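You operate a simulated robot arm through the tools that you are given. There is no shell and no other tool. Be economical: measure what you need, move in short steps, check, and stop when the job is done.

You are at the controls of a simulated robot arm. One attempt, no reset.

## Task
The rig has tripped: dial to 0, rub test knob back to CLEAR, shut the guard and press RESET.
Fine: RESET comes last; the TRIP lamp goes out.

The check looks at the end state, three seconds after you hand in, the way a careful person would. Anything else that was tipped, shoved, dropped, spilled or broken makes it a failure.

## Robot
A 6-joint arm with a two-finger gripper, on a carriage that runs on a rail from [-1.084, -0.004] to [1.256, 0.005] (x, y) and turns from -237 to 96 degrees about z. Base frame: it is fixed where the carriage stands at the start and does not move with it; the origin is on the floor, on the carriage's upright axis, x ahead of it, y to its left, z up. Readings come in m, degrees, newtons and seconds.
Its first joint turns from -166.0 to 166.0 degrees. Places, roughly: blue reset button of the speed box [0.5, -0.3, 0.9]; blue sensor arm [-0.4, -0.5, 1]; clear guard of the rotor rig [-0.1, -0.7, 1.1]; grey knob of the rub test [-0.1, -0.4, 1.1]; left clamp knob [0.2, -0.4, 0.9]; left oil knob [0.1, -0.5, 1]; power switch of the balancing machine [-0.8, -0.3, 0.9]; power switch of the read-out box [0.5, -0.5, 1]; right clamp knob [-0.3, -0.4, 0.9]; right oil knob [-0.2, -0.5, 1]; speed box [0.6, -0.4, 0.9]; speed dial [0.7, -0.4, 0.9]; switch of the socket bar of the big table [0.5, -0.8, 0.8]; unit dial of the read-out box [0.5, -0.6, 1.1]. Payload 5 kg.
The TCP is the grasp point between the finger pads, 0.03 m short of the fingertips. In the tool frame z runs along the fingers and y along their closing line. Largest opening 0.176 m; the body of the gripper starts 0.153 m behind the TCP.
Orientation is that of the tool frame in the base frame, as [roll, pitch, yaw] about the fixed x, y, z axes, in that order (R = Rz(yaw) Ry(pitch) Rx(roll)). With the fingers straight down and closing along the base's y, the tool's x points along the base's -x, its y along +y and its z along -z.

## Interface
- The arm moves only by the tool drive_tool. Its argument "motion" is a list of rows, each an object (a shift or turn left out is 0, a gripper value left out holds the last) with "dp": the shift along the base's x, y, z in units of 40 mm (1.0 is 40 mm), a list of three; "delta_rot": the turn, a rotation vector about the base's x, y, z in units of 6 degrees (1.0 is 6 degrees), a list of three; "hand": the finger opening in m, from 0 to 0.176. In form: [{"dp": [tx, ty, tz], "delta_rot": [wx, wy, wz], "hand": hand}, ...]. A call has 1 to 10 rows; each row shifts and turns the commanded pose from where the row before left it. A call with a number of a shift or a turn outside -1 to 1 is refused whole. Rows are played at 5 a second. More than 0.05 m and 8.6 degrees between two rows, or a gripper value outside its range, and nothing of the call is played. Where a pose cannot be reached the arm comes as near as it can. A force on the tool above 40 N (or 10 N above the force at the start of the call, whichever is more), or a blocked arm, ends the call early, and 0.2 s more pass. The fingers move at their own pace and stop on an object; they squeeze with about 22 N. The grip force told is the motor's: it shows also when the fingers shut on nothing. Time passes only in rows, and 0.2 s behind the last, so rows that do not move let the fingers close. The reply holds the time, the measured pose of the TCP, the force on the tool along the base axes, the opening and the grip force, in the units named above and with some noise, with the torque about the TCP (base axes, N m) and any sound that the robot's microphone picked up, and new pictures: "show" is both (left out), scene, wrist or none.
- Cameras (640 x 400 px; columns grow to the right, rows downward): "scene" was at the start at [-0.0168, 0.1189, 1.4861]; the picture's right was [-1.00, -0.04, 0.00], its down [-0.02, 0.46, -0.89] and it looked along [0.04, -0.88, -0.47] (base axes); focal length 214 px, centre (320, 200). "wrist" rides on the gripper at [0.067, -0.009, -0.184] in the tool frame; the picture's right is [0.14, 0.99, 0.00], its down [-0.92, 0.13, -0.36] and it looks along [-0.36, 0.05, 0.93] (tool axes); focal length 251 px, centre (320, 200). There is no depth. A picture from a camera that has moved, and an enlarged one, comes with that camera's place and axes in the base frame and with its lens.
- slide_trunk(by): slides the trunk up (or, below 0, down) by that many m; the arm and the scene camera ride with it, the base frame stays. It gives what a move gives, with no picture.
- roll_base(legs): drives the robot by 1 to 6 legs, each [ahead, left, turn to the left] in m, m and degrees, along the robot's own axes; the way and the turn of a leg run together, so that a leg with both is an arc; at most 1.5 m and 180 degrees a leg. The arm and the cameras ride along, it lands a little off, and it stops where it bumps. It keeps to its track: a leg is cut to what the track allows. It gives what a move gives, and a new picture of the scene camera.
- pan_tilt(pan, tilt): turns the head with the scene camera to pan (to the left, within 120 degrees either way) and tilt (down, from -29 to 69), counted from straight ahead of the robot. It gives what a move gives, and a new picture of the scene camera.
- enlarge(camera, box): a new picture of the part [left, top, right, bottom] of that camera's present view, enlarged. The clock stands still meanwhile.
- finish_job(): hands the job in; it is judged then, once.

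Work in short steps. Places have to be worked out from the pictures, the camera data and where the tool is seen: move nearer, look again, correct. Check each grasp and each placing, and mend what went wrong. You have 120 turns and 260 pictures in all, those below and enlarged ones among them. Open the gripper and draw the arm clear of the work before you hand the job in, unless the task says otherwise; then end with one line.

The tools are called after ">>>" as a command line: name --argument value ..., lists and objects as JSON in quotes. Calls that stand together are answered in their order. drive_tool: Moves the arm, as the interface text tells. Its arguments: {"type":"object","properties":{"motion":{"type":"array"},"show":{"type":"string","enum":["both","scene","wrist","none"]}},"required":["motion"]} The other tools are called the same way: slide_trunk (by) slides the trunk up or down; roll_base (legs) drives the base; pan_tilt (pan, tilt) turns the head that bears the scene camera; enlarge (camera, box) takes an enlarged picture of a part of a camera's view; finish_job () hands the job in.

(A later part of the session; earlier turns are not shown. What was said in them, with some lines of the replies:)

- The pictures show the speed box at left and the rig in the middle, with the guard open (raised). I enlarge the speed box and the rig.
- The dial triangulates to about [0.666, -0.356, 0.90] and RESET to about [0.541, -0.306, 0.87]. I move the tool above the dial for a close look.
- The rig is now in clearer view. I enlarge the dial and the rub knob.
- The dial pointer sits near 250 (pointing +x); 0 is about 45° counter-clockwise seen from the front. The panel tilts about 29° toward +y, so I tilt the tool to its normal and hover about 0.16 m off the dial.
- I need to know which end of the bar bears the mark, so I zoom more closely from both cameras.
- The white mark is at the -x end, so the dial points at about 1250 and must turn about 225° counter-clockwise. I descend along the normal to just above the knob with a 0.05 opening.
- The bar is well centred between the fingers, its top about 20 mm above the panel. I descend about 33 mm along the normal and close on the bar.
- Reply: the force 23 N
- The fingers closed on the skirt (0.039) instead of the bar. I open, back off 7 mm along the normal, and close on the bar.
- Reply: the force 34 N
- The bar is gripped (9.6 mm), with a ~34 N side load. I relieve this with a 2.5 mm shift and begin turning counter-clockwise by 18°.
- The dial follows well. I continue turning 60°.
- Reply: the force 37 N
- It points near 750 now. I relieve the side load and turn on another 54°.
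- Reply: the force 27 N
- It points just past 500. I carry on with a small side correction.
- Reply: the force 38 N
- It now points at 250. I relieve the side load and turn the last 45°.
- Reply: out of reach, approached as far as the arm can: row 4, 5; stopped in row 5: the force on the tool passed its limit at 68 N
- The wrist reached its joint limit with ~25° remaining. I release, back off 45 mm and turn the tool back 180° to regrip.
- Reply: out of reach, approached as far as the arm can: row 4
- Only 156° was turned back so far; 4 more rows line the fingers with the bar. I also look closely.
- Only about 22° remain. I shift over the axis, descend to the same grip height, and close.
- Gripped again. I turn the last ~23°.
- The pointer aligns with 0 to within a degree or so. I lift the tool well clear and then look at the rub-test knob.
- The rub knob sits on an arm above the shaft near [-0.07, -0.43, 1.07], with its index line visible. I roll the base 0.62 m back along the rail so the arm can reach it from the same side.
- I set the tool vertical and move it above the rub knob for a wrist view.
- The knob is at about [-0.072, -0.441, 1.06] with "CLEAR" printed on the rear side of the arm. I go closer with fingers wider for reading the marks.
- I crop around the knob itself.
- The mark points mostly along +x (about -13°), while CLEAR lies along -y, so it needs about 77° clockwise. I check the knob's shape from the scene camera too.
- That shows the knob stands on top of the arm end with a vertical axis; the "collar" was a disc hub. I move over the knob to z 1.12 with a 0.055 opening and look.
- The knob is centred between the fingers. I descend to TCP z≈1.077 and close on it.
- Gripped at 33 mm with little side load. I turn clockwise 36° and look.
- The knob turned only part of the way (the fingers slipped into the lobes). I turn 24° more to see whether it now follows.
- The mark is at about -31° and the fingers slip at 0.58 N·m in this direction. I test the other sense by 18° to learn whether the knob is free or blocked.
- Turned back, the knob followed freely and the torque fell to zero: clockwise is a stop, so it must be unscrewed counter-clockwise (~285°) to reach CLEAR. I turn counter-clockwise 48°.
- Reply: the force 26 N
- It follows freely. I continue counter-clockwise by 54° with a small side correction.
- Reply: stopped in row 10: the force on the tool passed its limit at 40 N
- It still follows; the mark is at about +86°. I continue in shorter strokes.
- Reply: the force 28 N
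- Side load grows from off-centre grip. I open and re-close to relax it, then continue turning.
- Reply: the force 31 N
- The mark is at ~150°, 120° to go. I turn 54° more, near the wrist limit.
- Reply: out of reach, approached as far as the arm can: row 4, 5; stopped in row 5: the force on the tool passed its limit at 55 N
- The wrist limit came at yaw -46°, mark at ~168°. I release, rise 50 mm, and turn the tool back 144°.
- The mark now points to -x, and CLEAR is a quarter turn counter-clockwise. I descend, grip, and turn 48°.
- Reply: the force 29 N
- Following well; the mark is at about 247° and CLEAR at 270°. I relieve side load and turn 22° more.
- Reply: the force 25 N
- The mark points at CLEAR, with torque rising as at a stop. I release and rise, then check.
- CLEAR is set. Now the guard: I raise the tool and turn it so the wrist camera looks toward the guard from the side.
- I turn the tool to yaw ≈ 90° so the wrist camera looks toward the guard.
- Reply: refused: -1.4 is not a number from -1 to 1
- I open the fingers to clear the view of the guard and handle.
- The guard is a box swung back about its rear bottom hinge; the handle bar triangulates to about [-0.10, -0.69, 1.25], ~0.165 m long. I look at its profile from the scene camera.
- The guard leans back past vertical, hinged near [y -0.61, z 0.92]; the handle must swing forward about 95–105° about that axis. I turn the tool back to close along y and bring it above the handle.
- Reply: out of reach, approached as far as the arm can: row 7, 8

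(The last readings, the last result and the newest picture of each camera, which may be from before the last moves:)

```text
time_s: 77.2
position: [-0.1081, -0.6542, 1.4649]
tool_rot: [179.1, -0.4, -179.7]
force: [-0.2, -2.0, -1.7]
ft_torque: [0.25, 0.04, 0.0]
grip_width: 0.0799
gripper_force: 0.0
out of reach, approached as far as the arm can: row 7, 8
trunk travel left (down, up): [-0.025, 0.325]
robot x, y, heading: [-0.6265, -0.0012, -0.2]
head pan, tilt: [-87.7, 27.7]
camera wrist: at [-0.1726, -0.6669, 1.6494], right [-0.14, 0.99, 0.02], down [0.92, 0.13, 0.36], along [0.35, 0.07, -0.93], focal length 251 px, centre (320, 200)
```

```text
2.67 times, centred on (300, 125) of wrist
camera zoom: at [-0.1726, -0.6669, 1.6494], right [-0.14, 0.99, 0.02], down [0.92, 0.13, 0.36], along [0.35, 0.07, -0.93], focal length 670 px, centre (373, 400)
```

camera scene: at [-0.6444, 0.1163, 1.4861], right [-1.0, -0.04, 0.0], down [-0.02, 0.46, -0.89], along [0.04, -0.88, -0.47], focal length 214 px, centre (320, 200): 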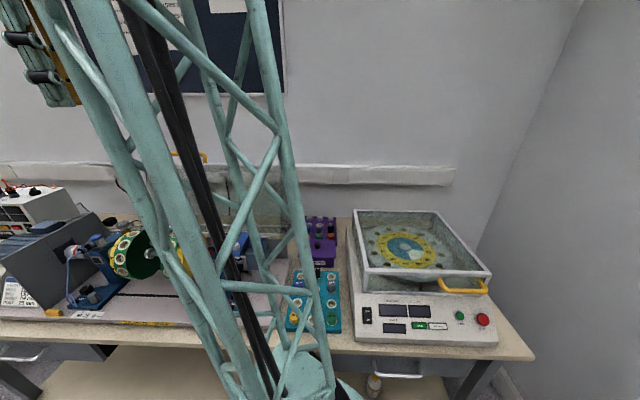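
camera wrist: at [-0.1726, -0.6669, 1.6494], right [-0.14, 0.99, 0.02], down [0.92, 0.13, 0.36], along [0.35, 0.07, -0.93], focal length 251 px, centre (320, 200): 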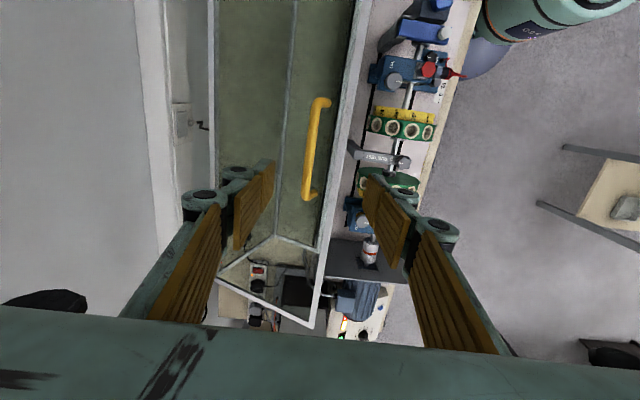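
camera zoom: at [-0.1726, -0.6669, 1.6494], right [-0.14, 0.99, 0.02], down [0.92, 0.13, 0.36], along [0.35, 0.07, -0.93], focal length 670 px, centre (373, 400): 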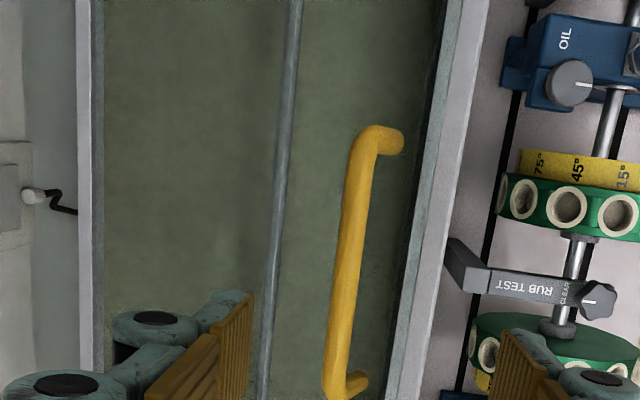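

The handle bar is now judged at about [-0.098, -0.668, 1.262]. I lower toward it to z≈1.33 and check alignment.

>>> drive_tool --motion '[{"dp": [0, 0, -0.96], "hand": 0.06}, {"dp": [0, 0, -0.96]}, {"dp": [0, 0, -0.96]}, {"dp": [0, 0, -0.96]}, {"dp": [0, 0, 0]}]' --show "wrist"

>>> enlarge --camera "wrist" --box '[220, 90, 420, 215]'

```text
time_s: 78.4
position: [-0.1086, -0.6514, 1.3093]
tool_rot: [179.0, -0.4, -179.6]
force: [0.0, -1.1, 0.8]
ft_torque: [0.05, 0.04, 0.0]
grip_width: 0.0603
gripper_force: 0.0
trunk travel left (down, up): [-0.025, 0.325]
robot x, y, heading: [-0.6252, -0.0059, 0.0]
head pan, tilt: [-87.7, 27.7]
camera wrist: at [-0.1724, -0.6643, 1.4937], right [-0.15, 0.99, 0.02], down [0.93, 0.13, 0.36], along [0.35, 0.07, -0.93], focal length 251 px, centre (320, 200)
```

wrist: 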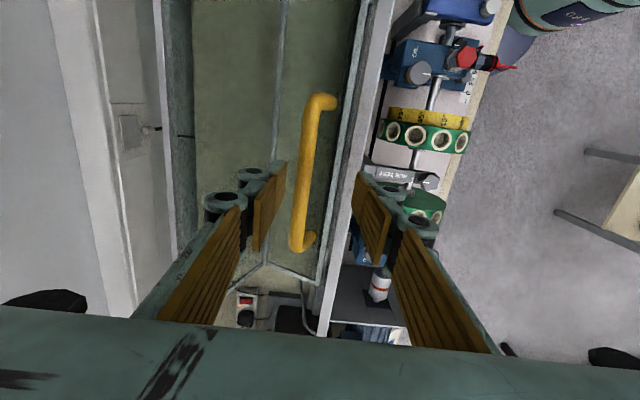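

```text
3.20 times, centred on (320, 152) of wrist
camera zoom: at [-0.1724, -0.6643, 1.4937], right [-0.15, 0.99, 0.02], down [0.93, 0.13, 0.36], along [0.35, 0.07, -0.93], focal length 805 px, centre (320, 352)
```

zoom: 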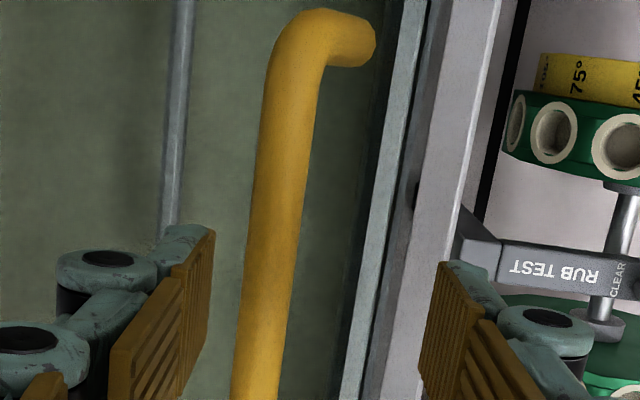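

The bar's at y≈-0.665, 14 mm behind the finger centre. I shift back, narrow the opening, and descend so the tips reach z≈1.245.

>>> drive_tool --motion '[{"dp": [0.2, -0.35, 0], "hand": 0.04}, {"dp": [0, 0, 0]}, {"dp": [0, 0, -0.4]}, {"dp": [0, 0, -0.4]}, {"dp": [0, 0, 0]}]' --show "wrist"

>>> enlarge --camera "wrist" --box '[220, 90, 420, 215]'

```text
time_s: 79.6
position: [-0.0991, -0.6672, 1.2785]
tool_rot: [178.9, -0.5, -179.7]
force: [0.5, 0.1, -0.8]
ft_torque: [0.06, 0.02, -0.02]
grip_width: 0.0399
gripper_force: 0.0
trunk travel left (down, up): [-0.025, 0.325]
robot x, y, heading: [-0.6305, -0.0015, 0.0]
head pan, tilt: [-87.7, 27.7]
camera wrist: at [-0.1634, -0.6798, 1.463], right [-0.15, 0.99, 0.02], down [0.93, 0.13, 0.36], along [0.35, 0.07, -0.93], focal length 251 px, centre (320, 200)
```

wrist: 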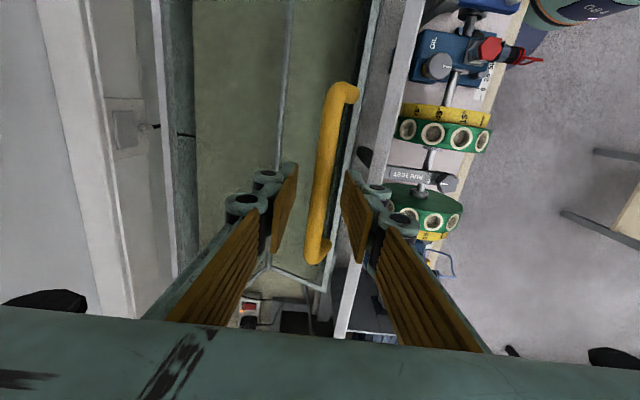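

```text
3.20 times, centred on (320, 152) of wrist
camera zoom: at [-0.1634, -0.6798, 1.463], right [-0.15, 0.99, 0.02], down [0.93, 0.13, 0.36], along [0.35, 0.07, -0.93], focal length 805 px, centre (320, 352)
```

zoom: 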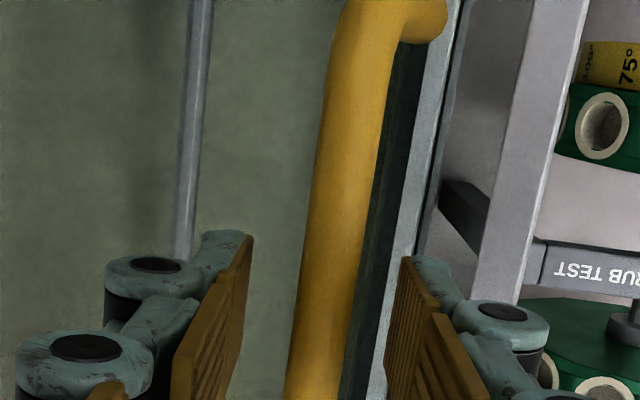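

The bar is centred between the fingers. I close on it.

>>> drive_tool --motion '[{"dp": [0, 0, -0.1], "hand": 0.0}, {"dp": [0, 0, 0]}, {"dp": [0, 0, 0]}, {"dp": [0, 0, 0]}]' --show "wrist"

```text
time_s: 80.6
position: [-0.0998, -0.6667, 1.2759]
tool_rot: [179.1, -0.6, -179.7]
force: [3.0, 6.8, 15.4]
ft_torque: [0.09, 0.02, -0.56]
grip_width: 0.0136
gripper_force: 45.3
trunk travel left (down, up): [-0.025, 0.325]
robot x, y, heading: [-0.6278, -0.0039, 0.3]
head pan, tilt: [-87.7, 27.7]
camera wrist: at [-0.1641, -0.6788, 1.4607], right [-0.15, 0.99, 0.02], down [0.93, 0.13, 0.36], along [0.35, 0.07, -0.93], focal length 251 px, centre (320, 200)
```

wrist: 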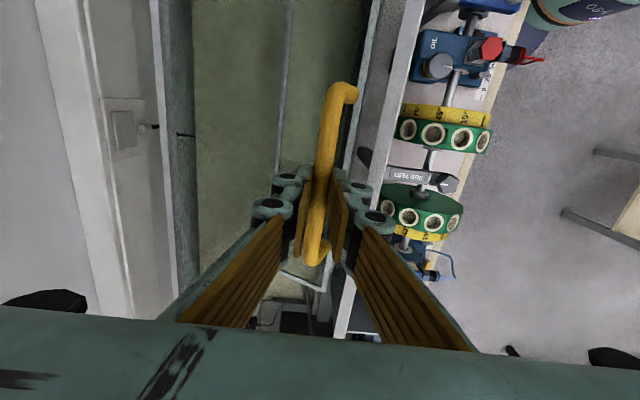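

Gripped. I start swinging the handle forward along the estimated arc (20° first), tilting the tool along, and watch the forces.

>>> drive_tool --motion '[{"dp": [0, 0.765, 0.088], "delta_rot": [-0.39, 0, 0]}, {"dp": [0, 0.768, 0.02], "delta_rot": [-0.39, 0, 0]}, {"dp": [0, 0.77, -0.048], "delta_rot": [-0.39, 0, 0]}, {"dp": [0, 0.76, -0.113], "delta_rot": [-0.39, 0, 0]}]' --show "wrist"

```text
time_s: 81.7
position: [-0.1007, -0.5445, 1.2755]
tool_rot: [-171.6, -0.5, -179.6]
force: [-5.4, 0.1, 10.9]
ft_torque: [-0.37, -0.62, -0.33]
grip_width: 0.0132
gripper_force: 44.6
trunk travel left (down, up): [-0.025, 0.325]
robot x, y, heading: [-0.6292, -0.0025, 0.0]
head pan, tilt: [-87.7, 27.7]
stopped in row 4: the force on the tool passed its limit at 41 N (the readings are from after the stop); the commanded pose is now the measured one
camera wrist: at [-0.1657, -0.5257, 1.4592], right [-0.14, 0.98, -0.15], down [0.92, 0.19, 0.33], along [0.35, -0.09, -0.93], focal length 251 px, centre (320, 200)
```

wrist: 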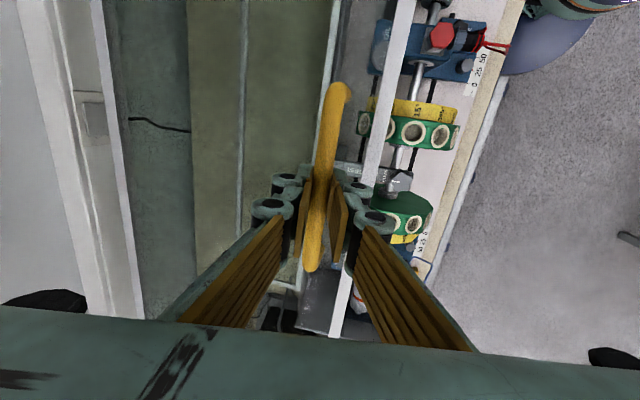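

The guard swings with the handle; equal heights put the hinge at y≈-0.606. I go on in smaller steps with a slight upward relief.

>>> drive_tool --motion '[{"dp": [0, 0, 0.04]}, {"dp": [0, 0.6, -0.125], "delta_rot": [-0.31, 0, 0]}, {"dp": [0, 0.59, -0.168], "delta_rot": [-0.31, 0, 0]}, {"dp": [0, 0.58, -0.208], "delta_rot": [-0.31, 0, 0]}, {"dp": [0, 0, 0]}]' --show "none"

```text
time_s: 82.9
position: [-0.1014, -0.4748, 1.2566]
tool_rot: [-165.9, -0.5, -179.6]
force: [-7.9, 4.3, 13.4]
ft_torque: [-0.01, 0.18, -0.43]
grip_width: 0.0134
gripper_force: 45.0
trunk travel left (down, up): [-0.025, 0.325]
robot x, y, heading: [-0.625, -0.0042, -0.1]
head pan, tilt: [-87.7, 27.7]
```

The three points give the hinge at [y -0.6065, z 0.914], r = 0.353, now at 69°. I continue the arc another 16°.

>>> drive_tool --motion '[{"dp": [-0.03, 0.58, -0.24], "delta_rot": [-0.31, 0, 0]}, {"dp": [0, 0.56, -0.288], "delta_rot": [-0.31, 0, 0]}, {"dp": [0, 0.535, -0.325], "delta_rot": [-0.31, 0, 0]}, {"dp": [0, 0.513, -0.36], "delta_rot": [-0.31, 0, 0]}, {"dp": [0, 0, 0]}]' --show "wrist"

```text
time_s: 84.1
position: [-0.1003, -0.3865, 1.2093]
tool_rot: [-158.5, -0.5, -179.7]
force: [12.5, 14.3, 18.1]
ft_torque: [0.1, -0.11, -0.38]
grip_width: 0.0132
gripper_force: 44.6
trunk travel left (down, up): [-0.025, 0.325]
robot x, y, heading: [-0.6294, -0.0023, 0.1]
head pan, tilt: [-87.7, 27.7]
camera wrist: at [-0.1662, -0.3265, 1.3836], right [-0.15, 0.92, -0.36], down [0.92, 0.26, 0.28], along [0.35, -0.29, -0.89], focal length 251 px, centre (320, 200)
```

wrist: 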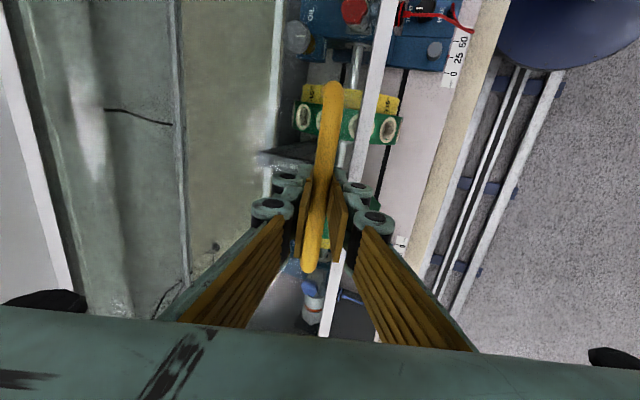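

Going well with mild outward force. I add a small radial relief and continue to ~37°.

>>> drive_tool --motion '[{"dp": [0.02, 0.52, -0.35], "delta_rot": [-0.31, 0, 0]}, {"dp": [0, 0.463, -0.42], "delta_rot": [-0.31, 0, 0]}, {"dp": [0, 0.43, -0.455], "delta_rot": [-0.31, 0, 0]}, {"dp": [0, 0.4, -0.485], "delta_rot": [-0.31, 0, 0]}, {"dp": [0, 0, 0]}]' --show "none"

```text
time_s: 85.3
position: [-0.1023, -0.3162, 1.1385]
tool_rot: [-151.2, -0.8, 179.9]
force: [-4.9, -21.2, -17.7]
ft_torque: [-0.04, 0.11, -0.28]
grip_width: 0.0134
gripper_force: 45.3
trunk travel left (down, up): [-0.025, 0.325]
robot x, y, heading: [-0.6268, -0.0022, 0.2]
head pan, tilt: [-87.7, 27.7]
```

Radius confirmed at ~0.353; now at 37°. I relieve the slight inward load and continue to ~21°.

>>> drive_tool --motion '[{"dp": [0, 0.325, -0.54], "delta_rot": [-0.31, 0, 0]}, {"dp": [0, 0.325, -0.533], "delta_rot": [-0.31, 0, 0]}, {"dp": [0, 0.288, -0.555], "delta_rot": [-0.31, 0, 0]}, {"dp": [0, 0.25, -0.573], "delta_rot": [-0.31, 0, 0]}, {"dp": [0, 0, 0]}]'

```text
time_s: 86.3
position: [-0.1021, -0.2732, 1.0627]
tool_rot: [-144.5, -0.7, 180.0]
force: [0.2, -10.8, -3.9]
ft_torque: [0.27, -0.5, 0.3]
grip_width: 0.0133
gripper_force: 45.5
trunk travel left (down, up): [-0.025, 0.325]
robot x, y, heading: [-0.6263, 0.001, -0.2]
head pan, tilt: [-87.7, 27.7]
stopped in row 4: the force on the tool passed its limit at 43 N (the readings are from after the stop); the commanded pose is now the measured one
camera scene: at [-0.6449, 0.1154, 1.4863], right [-1.0, -0.04, 0.0], down [-0.02, 0.47, -0.88], along [0.03, -0.88, -0.47], focal length 214 px, centre (320, 200)
camera wrist: at [-0.166, -0.1736, 1.2177], right [-0.14, 0.81, -0.57], down [0.93, 0.31, 0.21], along [0.35, -0.5, -0.79], focal length 251 px, centre (320, 200)
```

scene: 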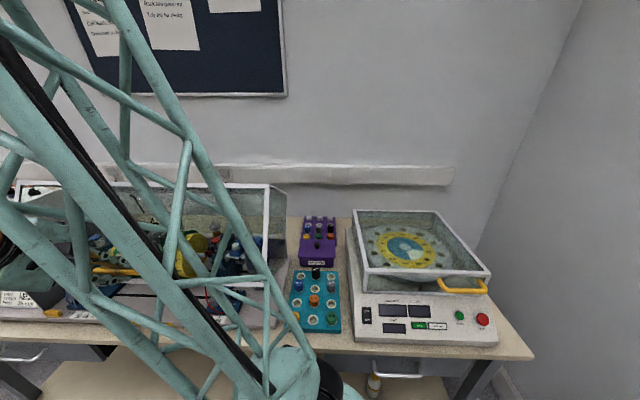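
wrist: 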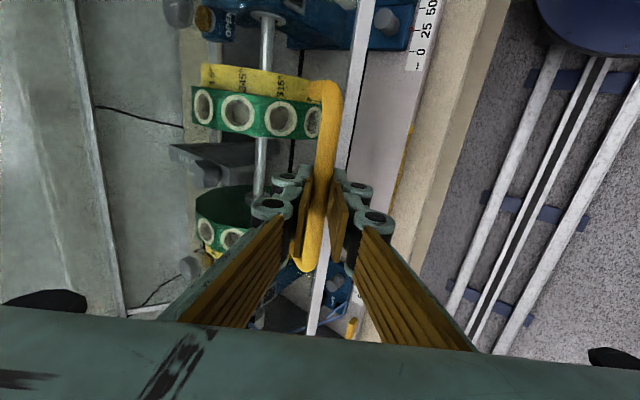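

Now at 23°, radius consistent. I go on with smaller steps.

>>> drive_tool --motion '[{"dp": [0, 0.19, -0.505], "delta_rot": [-0.275, 0, 0]}, {"dp": [0, 0.165, -0.52], "delta_rot": [-0.275, 0, 0]}, {"dp": [0, 0.135, -0.525], "delta_rot": [-0.275, 0, 0]}, {"dp": [0, 0, 0]}]'

>>> enlarge --camera "scene" --box '[0, 170, 300, 350]'

```text
time_s: 87.3
position: [-0.101, -0.256, 0.9991]
tool_rot: [-139.5, -0.8, 179.9]
force: [-6.6, -38.9, -8.9]
ft_torque: [-0.15, -0.08, -0.02]
grip_width: 0.0133
gripper_force: 45.5
trunk travel left (down, up): [-0.025, 0.325]
robot x, y, heading: [-0.6277, -0.0037, -0.0]
head pan, tilt: [-87.7, 27.7]
camera scene: at [-0.6447, 0.1146, 1.4863], right [-1.0, -0.04, 0.0], down [-0.02, 0.47, -0.88], along [0.03, -0.88, -0.47], focal length 214 px, centre (320, 200)
camera wrist: at [-0.1656, -0.1423, 1.1457], right [-0.14, 0.75, -0.64], down [0.93, 0.33, 0.18], along [0.35, -0.57, -0.75], focal length 251 px, centre (320, 200)
```

scene: 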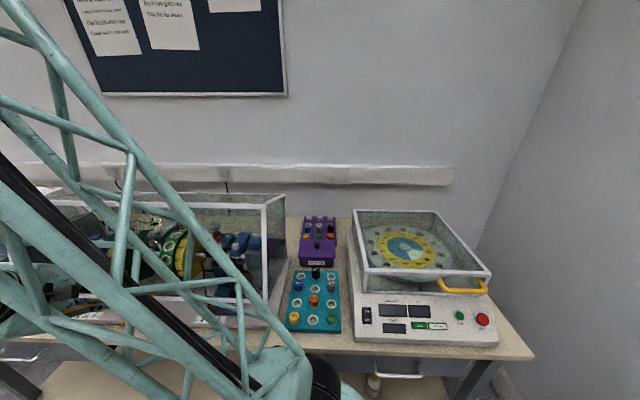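
wrist: 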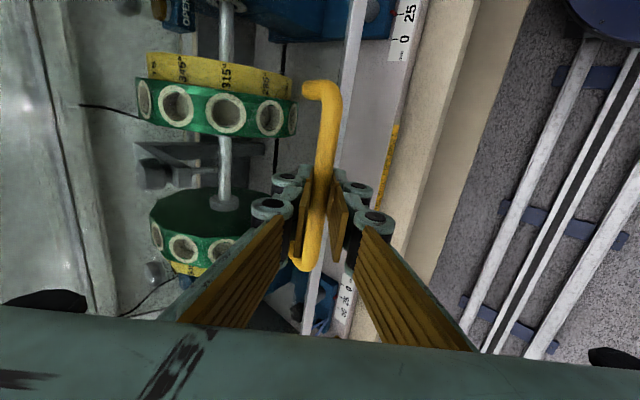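

```text
2.13 times, centred on (150, 260) of scene
camera zoom: at [-0.6447, 0.1146, 1.4863], right [-1.0, -0.04, 0.0], down [-0.02, 0.47, -0.88], along [0.03, -0.88, -0.47], focal length 458 px, centre (683, 72)
```

zoom: 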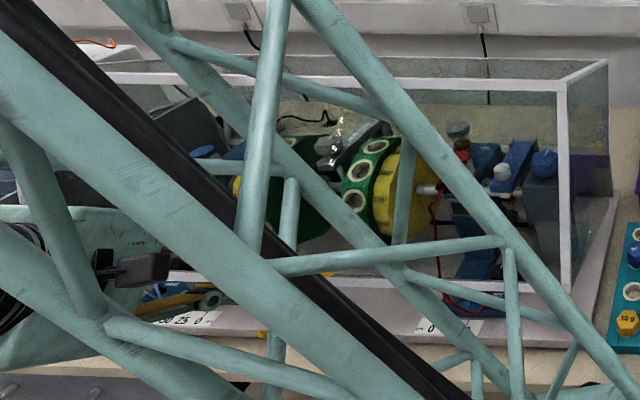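

Nearly shut. I relieve the -y load (about 2.5 mm) and go down in 2.5° steps.

>>> drive_tool --motion '[{"dp": [0, -0.07, 0]}, {"dp": [0, 0.06, -0.4], "delta_rot": [-0.2, 0, 0]}, {"dp": [0, 0.05, -0.4], "delta_rot": [-0.2, 0, 0]}, {"dp": [0, 0.03, -0.4], "delta_rot": [-0.2, 0, 0]}, {"dp": [0, 0, 0]}]' --show "wrist"

>>> enlarge --camera "scene" --box '[60, 220, 300, 340]'

```text
time_s: 88.5
position: [-0.1023, -0.2502, 0.9498]
tool_rot: [-135.9, -0.7, 179.8]
force: [0.4, -24.5, -4.0]
ft_torque: [-0.1, -0.46, 0.33]
grip_width: 0.0133
gripper_force: 44.4
trunk travel left (down, up): [-0.025, 0.325]
robot x, y, heading: [-0.6294, -0.0019, -0.1]
head pan, tilt: [-87.7, 27.7]
camera wrist: at [-0.166, -0.1284, 1.0899], right [-0.14, 0.71, -0.69], down [0.93, 0.34, 0.16], along [0.35, -0.61, -0.71], focal length 251 px, centre (320, 200)
```

wrist: 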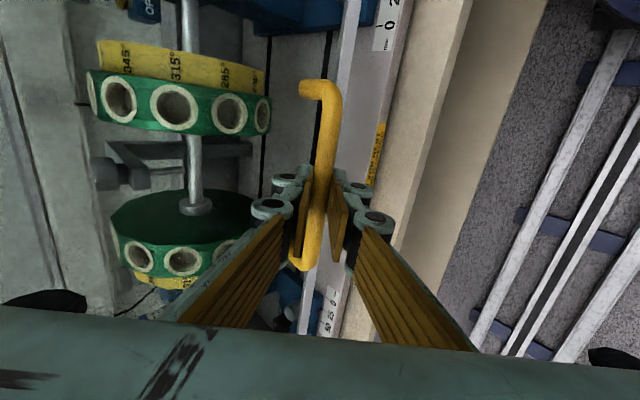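

```text
2.67 times, centred on (180, 280) of scene
camera zoom: at [-0.6444, 0.1154, 1.4862], right [-1.0, -0.04, 0.0], down [-0.02, 0.47, -0.88], along [0.03, -0.88, -0.47], focal length 572 px, centre (693, -13)
```

zoom: 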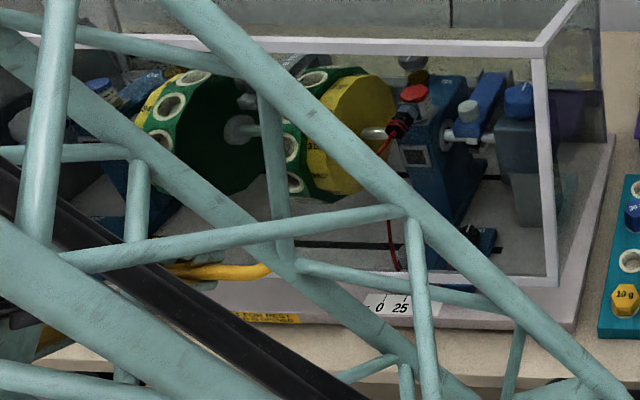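

Almost down; I keep lowering gently, watching for upward contact force.

>>> drive_tool --motion '[{"dp": [0, -0.03, -0.2], "delta_rot": [-0.1, 0, 0]}, {"dp": [0, -0.01, -0.2], "delta_rot": [-0.1, 0, 0]}, {"dp": [0, 0.0, -0.2], "delta_rot": [-0.1, 0, 0]}, {"dp": [0, 0, 0]}]' --show "none"

>>> enlarge --camera "scene" --box '[60, 220, 300, 340]'

```text
time_s: 89.5
position: [-0.1016, -0.2503, 0.9257]
tool_rot: [-134.1, -0.7, 179.8]
force: [-2.0, -5.7, -2.9]
ft_torque: [0.04, 0.21, -0.35]
grip_width: 0.0133
gripper_force: 44.7
trunk travel left (down, up): [-0.025, 0.325]
robot x, y, heading: [-0.6275, -0.0035, 0.0]
head pan, tilt: [-87.7, 27.7]
```

```text
2.67 times, centred on (180, 280) of scene
camera zoom: at [-0.6446, 0.1163, 1.4861], right [-1.0, -0.04, 0.0], down [-0.02, 0.46, -0.89], along [0.04, -0.88, -0.47], focal length 572 px, centre (693, -13)
```

zoom: 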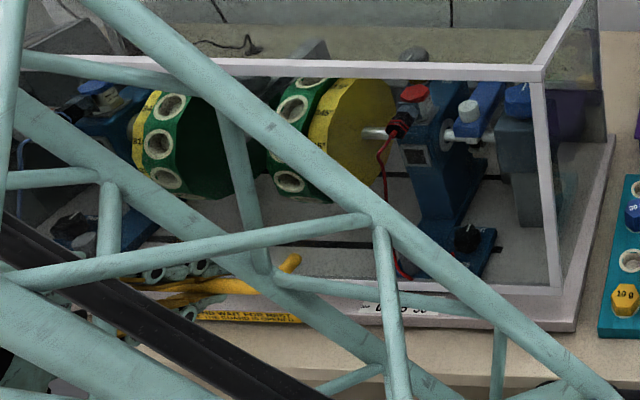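

Still free (handle at 0° around the hinge). I continue lowering.

>>> drive_tool --motion '[{"dp": [0, 0, -0.2], "delta_rot": [-0.1, 0, 0]}, {"dp": [0, -0.01, -0.2], "delta_rot": [-0.1, 0, 0]}, {"dp": [0, -0.02, -0.2], "delta_rot": [-0.1, 0, 0]}, {"dp": [0, 0, 0]}]' --show "none"

>>> enlarge --camera "scene" --box '[60, 220, 300, 340]'

```text
time_s: 90.5
position: [-0.1026, -0.2519, 0.9039]
tool_rot: [-132.2, -0.6, 179.8]
force: [-12.3, 7.0, -4.6]
ft_torque: [0.15, 0.33, -0.47]
grip_width: 0.0135
gripper_force: 44.7
trunk travel left (down, up): [-0.025, 0.325]
robot x, y, heading: [-0.6253, -0.0016, -0.0]
head pan, tilt: [-87.7, 27.7]
```

```text
2.67 times, centred on (180, 280) of scene
camera zoom: at [-0.645, 0.1168, 1.486], right [-1.0, -0.04, 0.0], down [-0.02, 0.46, -0.89], along [0.04, -0.88, -0.46], focal length 572 px, centre (693, -13)
```

zoom: 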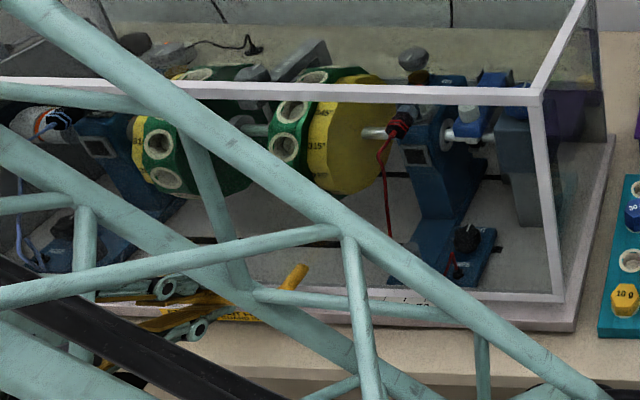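

The bottom edge is still above the plinth. I continue lowering, 24 mm more.

>>> drive_tool --motion '[{"dp": [-0.02, -0.02, -0.2], "delta_rot": [-0.1, 0, 0]}, {"dp": [0, -0.025, -0.2], "delta_rot": [-0.1, 0, 0]}, {"dp": [0, -0.03, -0.2], "delta_rot": [-0.1, 0, 0]}, {"dp": [0, 0, 0]}]' --show "none"

>>> enlarge --camera "scene" --box '[60, 220, 300, 340]'

```text
time_s: 91.5
position: [-0.1011, -0.2561, 0.8804]
tool_rot: [-130.4, -0.6, 179.8]
force: [2.5, 9.5, 14.1]
ft_torque: [-0.07, -0.06, 0.02]
grip_width: 0.0135
gripper_force: 45.3
trunk travel left (down, up): [-0.025, 0.325]
robot x, y, heading: [-0.6291, -0.0013, -0.2]
head pan, tilt: [-87.7, 27.7]
```

```text
2.67 times, centred on (180, 280) of scene
camera zoom: at [-0.6448, 0.1172, 1.4862], right [-1.0, -0.04, 0.0], down [-0.02, 0.46, -0.89], along [0.04, -0.88, -0.46], focal length 572 px, centre (693, -13)
```

zoom: 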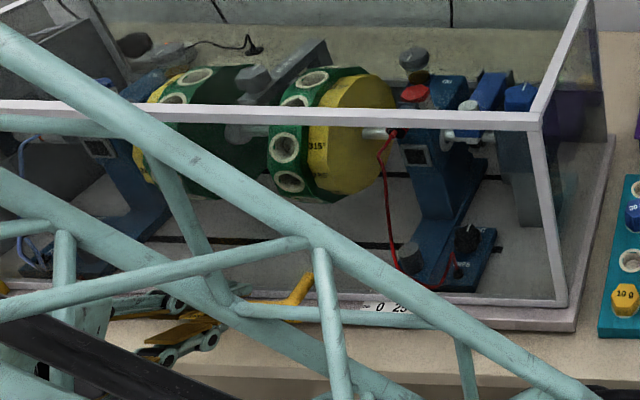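

Upward force of 14 N suggests contact with the plinth. I press a few mm further to confirm it seats.

>>> drive_tool --motion '[{"dp": [0, -0.02, -0.12], "delta_rot": [0, 0, 0]}, {"dp": [0, -0.02, -0.1]}, {"dp": [0, 0, 0]}]' --show "wrist"

>>> enlarge --camera "scene" --box '[200, 250, 300, 325]'

```text
time_s: 91.8
position: [-0.1027, -0.2555, 0.8796]
tool_rot: [-130.1, -0.5, 179.8]
force: [-4.2, 13.1, 23.7]
ft_torque: [-0.09, 0.45, -0.39]
grip_width: 0.0135
gripper_force: 45.2
trunk travel left (down, up): [-0.025, 0.325]
robot x, y, heading: [-0.6282, -0.004, -0.0]
head pan, tilt: [-87.7, 27.7]
stopped in row 1: the force on the tool passed its limit at 46 N (the readings are from after the stop); the commanded pose is now the measured one
camera wrist: at [-0.1664, -0.1214, 1.0064], right [-0.14, 0.64, -0.75], down [0.93, 0.36, 0.13], along [0.35, -0.68, -0.64], focal length 251 px, centre (320, 200)
```

wrist: 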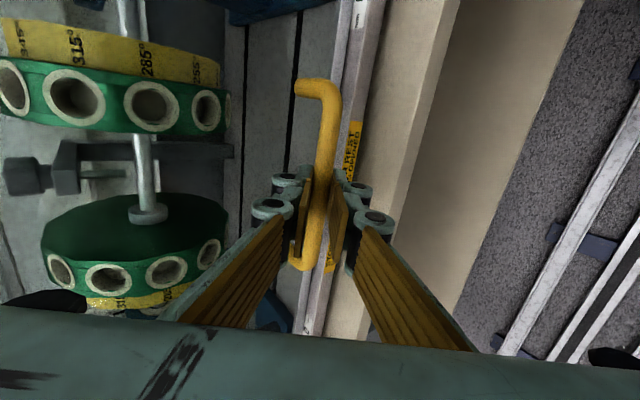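

```text
5.33 times, centred on (250, 288) of scene
camera zoom: at [-0.6455, 0.1175, 1.4861], right [-1.0, -0.04, 0.0], down [-0.02, 0.46, -0.89], along [0.04, -0.88, -0.46], focal length 1144 px, centre (693, -267)
```

zoom: 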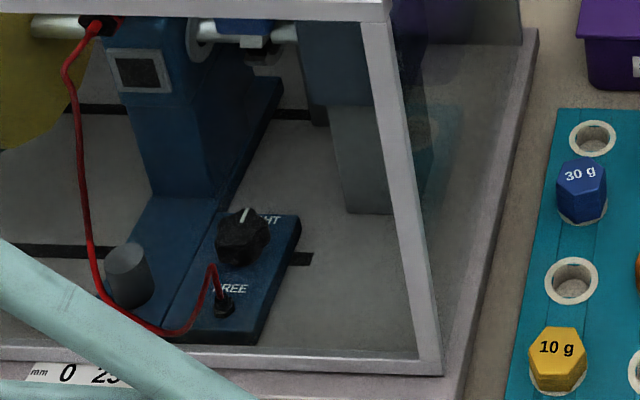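

The frame sits flat on the plinth and resists firmly: the guard is shut. I open slightly and withdraw along the tool axis.

>>> drive_tool --motion '[{"dp": [0, 0, 0], "hand": 0.032}, {"dp": [0, 0, 0]}, {"dp": [0, 0.3, 0.26]}, {"dp": [0, 0.6, 0.52], "hand": 0.04}, {"dp": [0, 0.6, 0.52]}, {"dp": [0, 0.5, 0.7]}, {"dp": [0, 0, 0.9]}, {"dp": [0, 0, 0.9]}]'

>>> enlarge --camera "scene" --box '[0, 170, 300, 350]'

```text
time_s: 93.7
position: [-0.0995, -0.1762, 1.0302]
tool_rot: [-130.4, -0.6, 179.8]
force: [0.5, 0.1, -0.5]
ft_torque: [-0.12, 0.13, -0.11]
grip_width: 0.0399
gripper_force: 0.1
trunk travel left (down, up): [-0.025, 0.325]
robot x, y, heading: [-0.6256, -0.0018, -0.0]
head pan, tilt: [-87.7, 27.7]
camera scene: at [-0.644, 0.1169, 1.4861], right [-1.0, -0.04, 0.0], down [-0.02, 0.46, -0.89], along [0.04, -0.88, -0.46], focal length 214 px, centre (320, 200)
camera wrist: at [-0.1646, -0.0412, 1.1567], right [-0.14, 0.64, -0.75], down [0.93, 0.36, 0.13], along [0.35, -0.68, -0.65], focal length 251 px, centre (320, 200)
```

scene: 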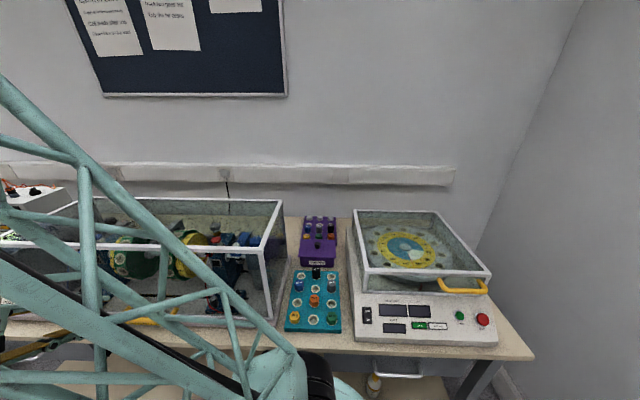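
wrist: 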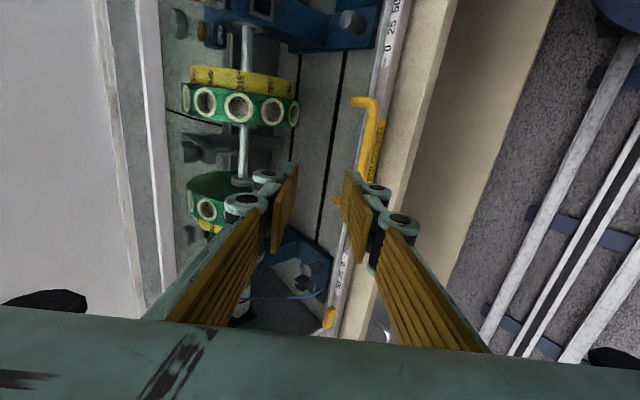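

```text
2.13 times, centred on (150, 260) of scene
camera zoom: at [-0.644, 0.1169, 1.4861], right [-1.0, -0.04, 0.0], down [-0.02, 0.46, -0.89], along [0.04, -0.88, -0.46], focal length 458 px, centre (683, 72)
```

zoom: 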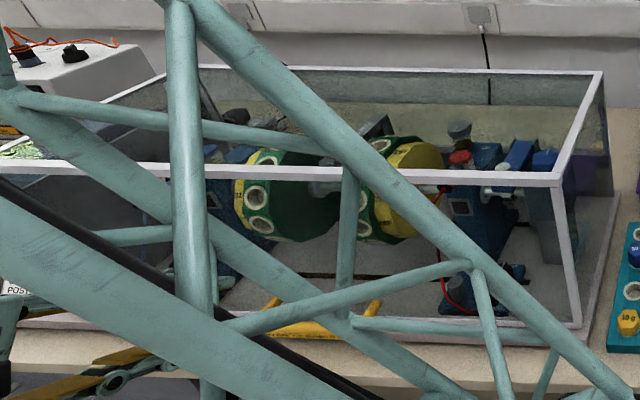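

The guard is shut and the arm free. I raise the tool, set the tilt to the panel's 29°, and roll back to x≈0 for RESET.

>>> drive_tool --motion '[{"dp": [0, 0, 0.95], "delta_rot": [0.5, 0, 0]}, {"dp": [0, 0, 0.95], "delta_rot": [0.5, 0, 0]}, {"dp": [0, 0, 0.95], "delta_rot": [0.5, 0, 0]}, {"dp": [0, 0, 0.95], "delta_rot": [0.5, 0, 0], "hand": 0.0}, {"dp": [0, 0, 0.95], "delta_rot": [0.5, 0, 0]}, {"dp": [0, 0, 0.95], "delta_rot": [0.5, 0, 0]}, {"dp": [0, 0, 0.95], "delta_rot": [0.4, 0, 0]}]' --show "none"

>>> roll_base --legs '[[0.62, 0, 0]]'

```text
time_s: 95.2
position: [-0.1008, -0.1756, 1.2958]
tool_rot: [-150.9, -0.6, 180.0]
force: [0.4, 1.0, 0.7]
ft_torque: [-0.05, 0.07, -0.06]
grip_width: 0.0
gripper_force: 22.0
trunk travel left (down, up): [-0.025, 0.325]
robot x, y, heading: [-0.6266, -0.0071, -0.2]
head pan, tilt: [-87.7, 27.7]
```

```text
time_s: 98.9
position: [0.516, -0.1694, 1.2954]
tool_rot: [-150.8, -0.6, -179.7]
force: [0.0, 0.0, 0.1]
ft_torque: [0.02, -0.06, 0.02]
grip_width: 0.0002
gripper_force: 21.9
trunk travel left (down, up): [-0.025, 0.325]
robot x, y, heading: [-0.0131, -0.0006, 0.4]
head pan, tilt: [-87.7, 27.7]
camera scene: at [-0.0288, 0.1188, 1.4861], right [-1.0, -0.05, 0.0], down [-0.02, 0.46, -0.89], along [0.04, -0.88, -0.47], focal length 214 px, centre (320, 200)
```

scene: 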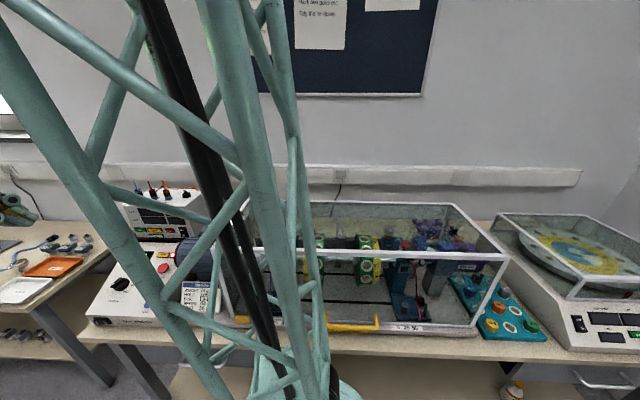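

Rolled back. I check the dial and guard in the scene view, and bring the closed fingertips above RESET.

>>> enlarge --camera "scene" --box '[80, 230, 240, 330]'

>>> enlarge --camera "scene" --box '[290, 190, 530, 350]'

>>> drive_tool --motion '[{"dp": [0.07, -0.275, -0.9]}, {"dp": [0.07, -0.275, -0.9]}, {"dp": [0.07, -0.275, -0.9]}, {"dp": [0.07, -0.275, -0.9]}, {"dp": [0.07, -0.275, -0.9]}, {"dp": [0.07, -0.275, -0.9]}, {"dp": [0.07, -0.275, -0.9]}, {"dp": [0.07, -0.275, -0.9]}, {"dp": [0.07, -0.275, -0.9]}, {"dp": [0, 0, 0]}]' --show "wrist"

>>> enlarge --camera "wrist" --box '[240, 100, 400, 200]'

```text
4.00 times, centred on (160, 280) of scene
camera zoom: at [-0.0288, 0.1188, 1.4861], right [-1.0, -0.05, 0.0], down [-0.02, 0.46, -0.89], along [0.04, -0.88, -0.47], focal length 858 px, centre (960, -120)
```

zoom: 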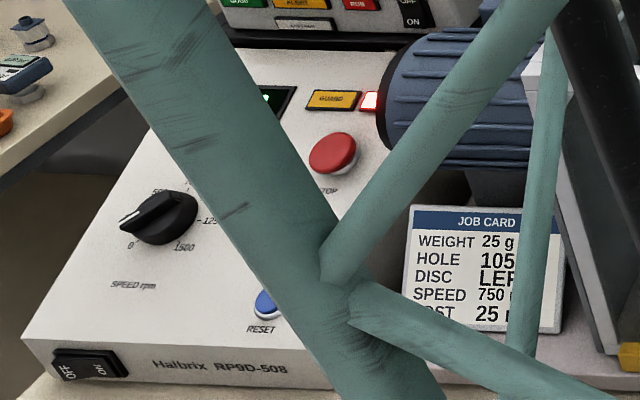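

```text
2.50 times, centred on (410, 270) of scene
camera zoom: at [-0.0288, 0.1188, 1.4861], right [-1.0, -0.05, 0.0], down [-0.02, 0.46, -0.89], along [0.04, -0.88, -0.47], focal length 536 px, centre (95, 25)
```

zoom: 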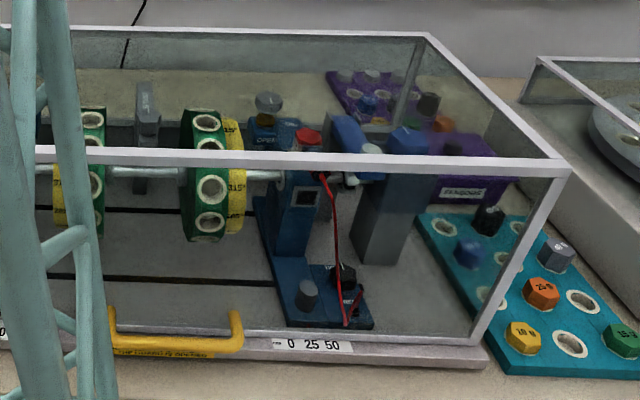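

```text
time_s: 101.1
position: [0.5415, -0.2706, 0.97]
tool_rot: [-150.8, -0.5, -179.6]
force: [0.2, -0.9, -0.1]
ft_torque: [-0.01, 0.1, -0.05]
grip_width: 0.0
gripper_force: 21.8
trunk travel left (down, up): [-0.025, 0.325]
robot x, y, heading: [-0.0104, 0.0006, 0.2]
head pan, tilt: [-87.7, 27.7]
camera wrist: at [0.4778, -0.1888, 1.1359], right [-0.15, 0.86, -0.48], down [0.92, 0.29, 0.24], along [0.35, -0.41, -0.84], focal length 251 px, centre (320, 200)
```

wrist: 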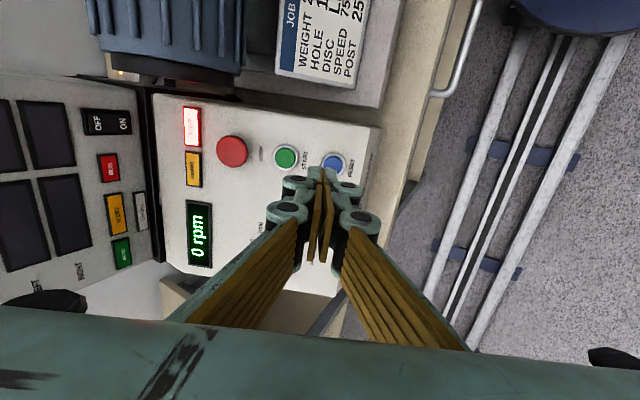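

```text
4.00 times, centred on (320, 150) of wrist
camera zoom: at [0.4778, -0.1888, 1.1359], right [-0.15, 0.86, -0.48], down [0.92, 0.29, 0.24], along [0.35, -0.41, -0.84], focal length 1006 px, centre (320, 400)
```

zoom: 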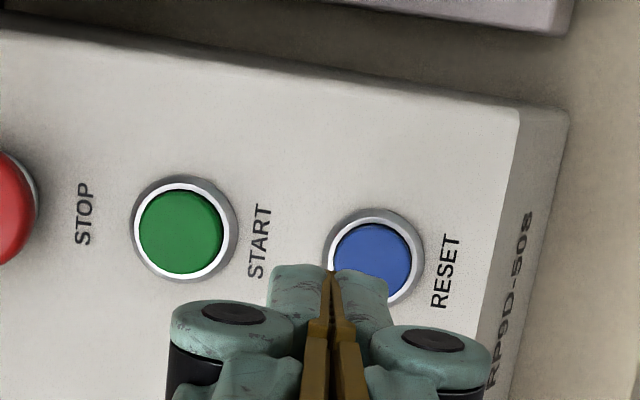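

GUARD lamp is out, and the dial reads 0. RESET is at about [0.540, -0.308, 0.870]; I correct 16 mm sideways and come within ~20 mm of it.

>>> drive_tool --motion '[{"dp": [-0.04, 0.355, -0.2]}, {"dp": [0, -0.34, -0.6]}, {"dp": [0, -0.33, -0.6]}, {"dp": [0, 0, 0]}]' --show "none"

>>> enlarge --camera "wrist" --box '[240, 100, 400, 200]'

```text
time_s: 102.1
position: [0.5414, -0.2816, 0.9152]
tool_rot: [-150.8, -0.6, -179.8]
force: [0.3, -0.1, -0.6]
ft_torque: [0.04, 0.06, -0.06]
grip_width: 0.0002
gripper_force: 21.8
trunk travel left (down, up): [-0.025, 0.325]
robot x, y, heading: [-0.014, -0.0008, 0.3]
head pan, tilt: [-87.7, 27.7]
```

```text
4.00 times, centred on (320, 150) of wrist
camera zoom: at [0.4762, -0.2001, 1.0809], right [-0.15, 0.86, -0.48], down [0.92, 0.29, 0.24], along [0.35, -0.41, -0.84], focal length 1006 px, centre (320, 400)
```

zoom: 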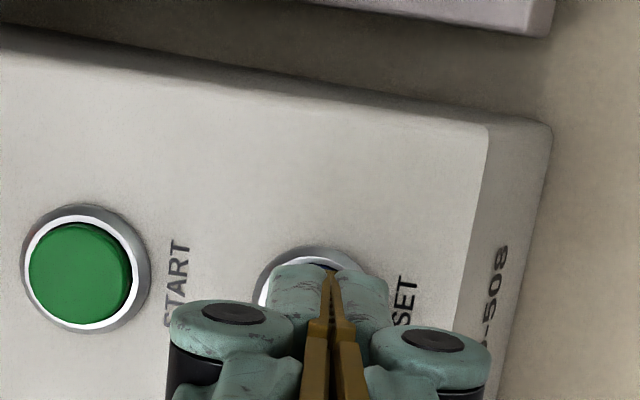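

The tips are in line with the button, about 20 mm off. I approach and press slowly, watching the force.

>>> drive_tool --motion '[{"dp": [-0.04, -0.2, -0.36]}, {"dp": [0, -0.05, -0.09]}, {"dp": [0, -0.05, -0.09]}, {"dp": [0, -0.05, -0.09]}, {"dp": [0, -0.04, -0.07]}]' --show "wrist"

```text
time_s: 103.2
position: [0.5395, -0.2946, 0.8925]
tool_rot: [-150.6, -0.3, -179.6]
force: [-11.8, 14.5, 29.4]
ft_torque: [0.05, 0.14, -0.09]
grip_width: 0.0059
gripper_force: 45.1
trunk travel left (down, up): [-0.025, 0.325]
robot x, y, heading: [-0.0152, -0.0001, 0.2]
head pan, tilt: [-87.7, 27.7]
heard: click
stopped in row 5: the force on the tool passed its limit at 51 N (the readings are from after the stop); the commanded pose is now the measured one
camera wrist: at [0.474, -0.2124, 1.0578], right [-0.15, 0.86, -0.49], down [0.92, 0.3, 0.25], along [0.36, -0.41, -0.84], focal length 251 px, centre (320, 200)
```

wrist: 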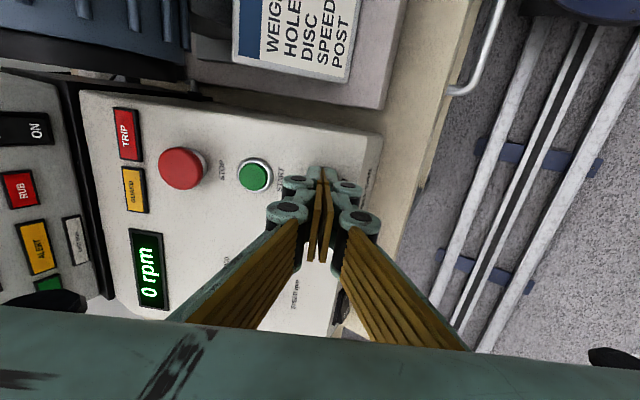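

A click, and the TRIP lamp has gone dark. I withdraw, raise the arm, and verify everything.

>>> drive_tool --motion '[{"dp": [0, 0.3, 0.54]}, {"dp": [0, 0.4, 0.72]}, {"dp": [0, 0.3, 0.9], "hand": 0.06}, {"dp": [0, 0, 1]}, {"dp": [0, 0, 1]}, {"dp": [0, 0, 1]}, {"dp": [0, 0, 1]}]'

>>> enlarge --camera "wrist" --box '[150, 80, 390, 230]'

>>> enlarge --camera "scene" --box '[80, 170, 540, 350]'

```text
time_s: 104.8
position: [0.5379, -0.2532, 1.1399]
tool_rot: [-150.6, -0.4, -179.4]
force: [1.0, 0.1, -0.7]
ft_torque: [-0.01, 0.09, -0.06]
grip_width: 0.0601
gripper_force: 0.1
trunk travel left (down, up): [-0.025, 0.325]
robot x, y, heading: [-0.0146, -0.0, 0.4]
head pan, tilt: [-87.7, 27.7]
camera scene: at [-0.0286, 0.1186, 1.4861], right [-1.0, -0.05, 0.0], down [-0.02, 0.46, -0.89], along [0.04, -0.88, -0.47], focal length 214 px, centre (320, 200)
camera wrist: at [0.4735, -0.1724, 1.3048], right [-0.15, 0.86, -0.48], down [0.92, 0.3, 0.25], along [0.36, -0.41, -0.84], focal length 251 px, centre (320, 200)
```

scene: 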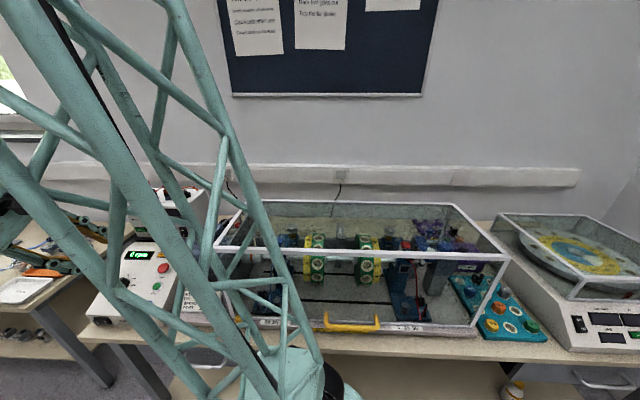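
wrist: 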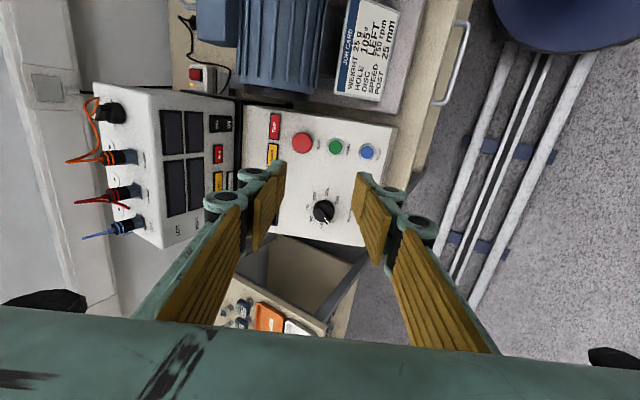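

```text
2.67 times, centred on (270, 155) of wrist
camera zoom: at [0.4735, -0.1724, 1.3048], right [-0.15, 0.86, -0.48], down [0.92, 0.3, 0.25], along [0.36, -0.41, -0.84], focal length 670 px, centre (453, 320)
```

zoom: 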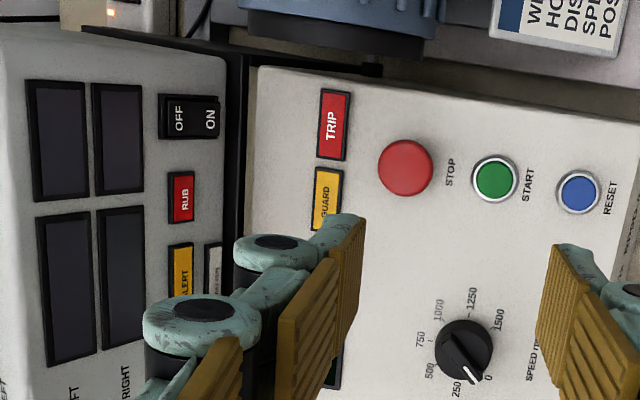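

```text
1.39 times, centred on (310, 260) of scene
camera zoom: at [-0.0286, 0.1186, 1.4861], right [-1.0, -0.05, 0.0], down [-0.02, 0.46, -0.89], along [0.04, -0.88, -0.47], focal length 298 px, centre (334, 116)
```

zoom: 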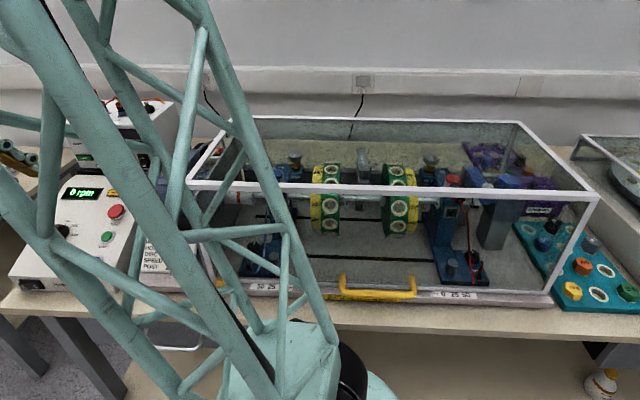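

TRIP and GUARD lamps are out and the guard is shut. A last look at the dial and the rub knob.

>>> enlarge --camera "wrist" --box '[295, 185, 355, 235]'

>>> enlarge --camera "scene" --box '[310, 210, 380, 260]'

```text
8.00 times, centred on (325, 210) of wrist
camera zoom: at [0.4735, -0.1724, 1.3048], right [-0.15, 0.86, -0.48], down [0.92, 0.3, 0.25], along [0.36, -0.41, -0.84], focal length 2012 px, centre (280, 120)
```

zoom: 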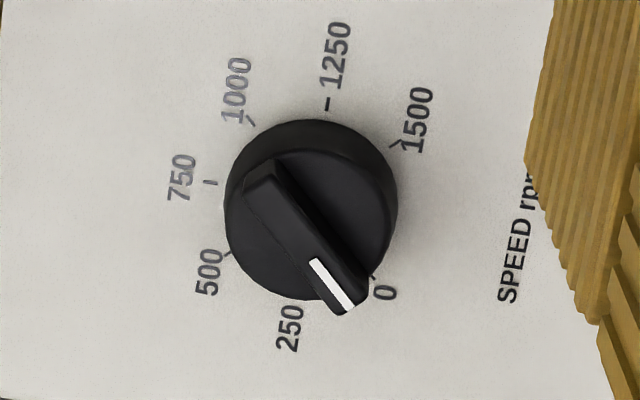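

```text
8.00 times, centred on (345, 235) of scene
camera zoom: at [-0.0286, 0.1186, 1.4861], right [-1.0, -0.05, 0.0], down [-0.02, 0.46, -0.89], along [0.04, -0.88, -0.47], focal length 1716 px, centre (120, -80)
```

zoom: 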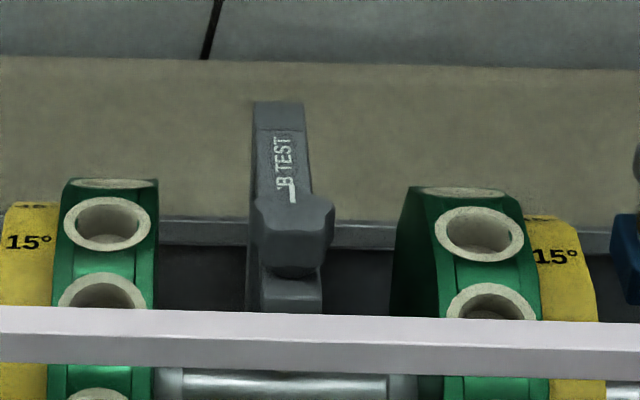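

The dial mark lies on the 0 tick, the rub knob points at CLEAR, the guard is shut, and TRIP is out. The gripper is open and clear, so I hand in.

>>> finish_job

```text
The job is handed in.
```

The job is done and handed in: the dial is at 0, the rub test knob is at CLEAR, and the guard is shut. I pressed RESET last and the TRIP lamp went out.
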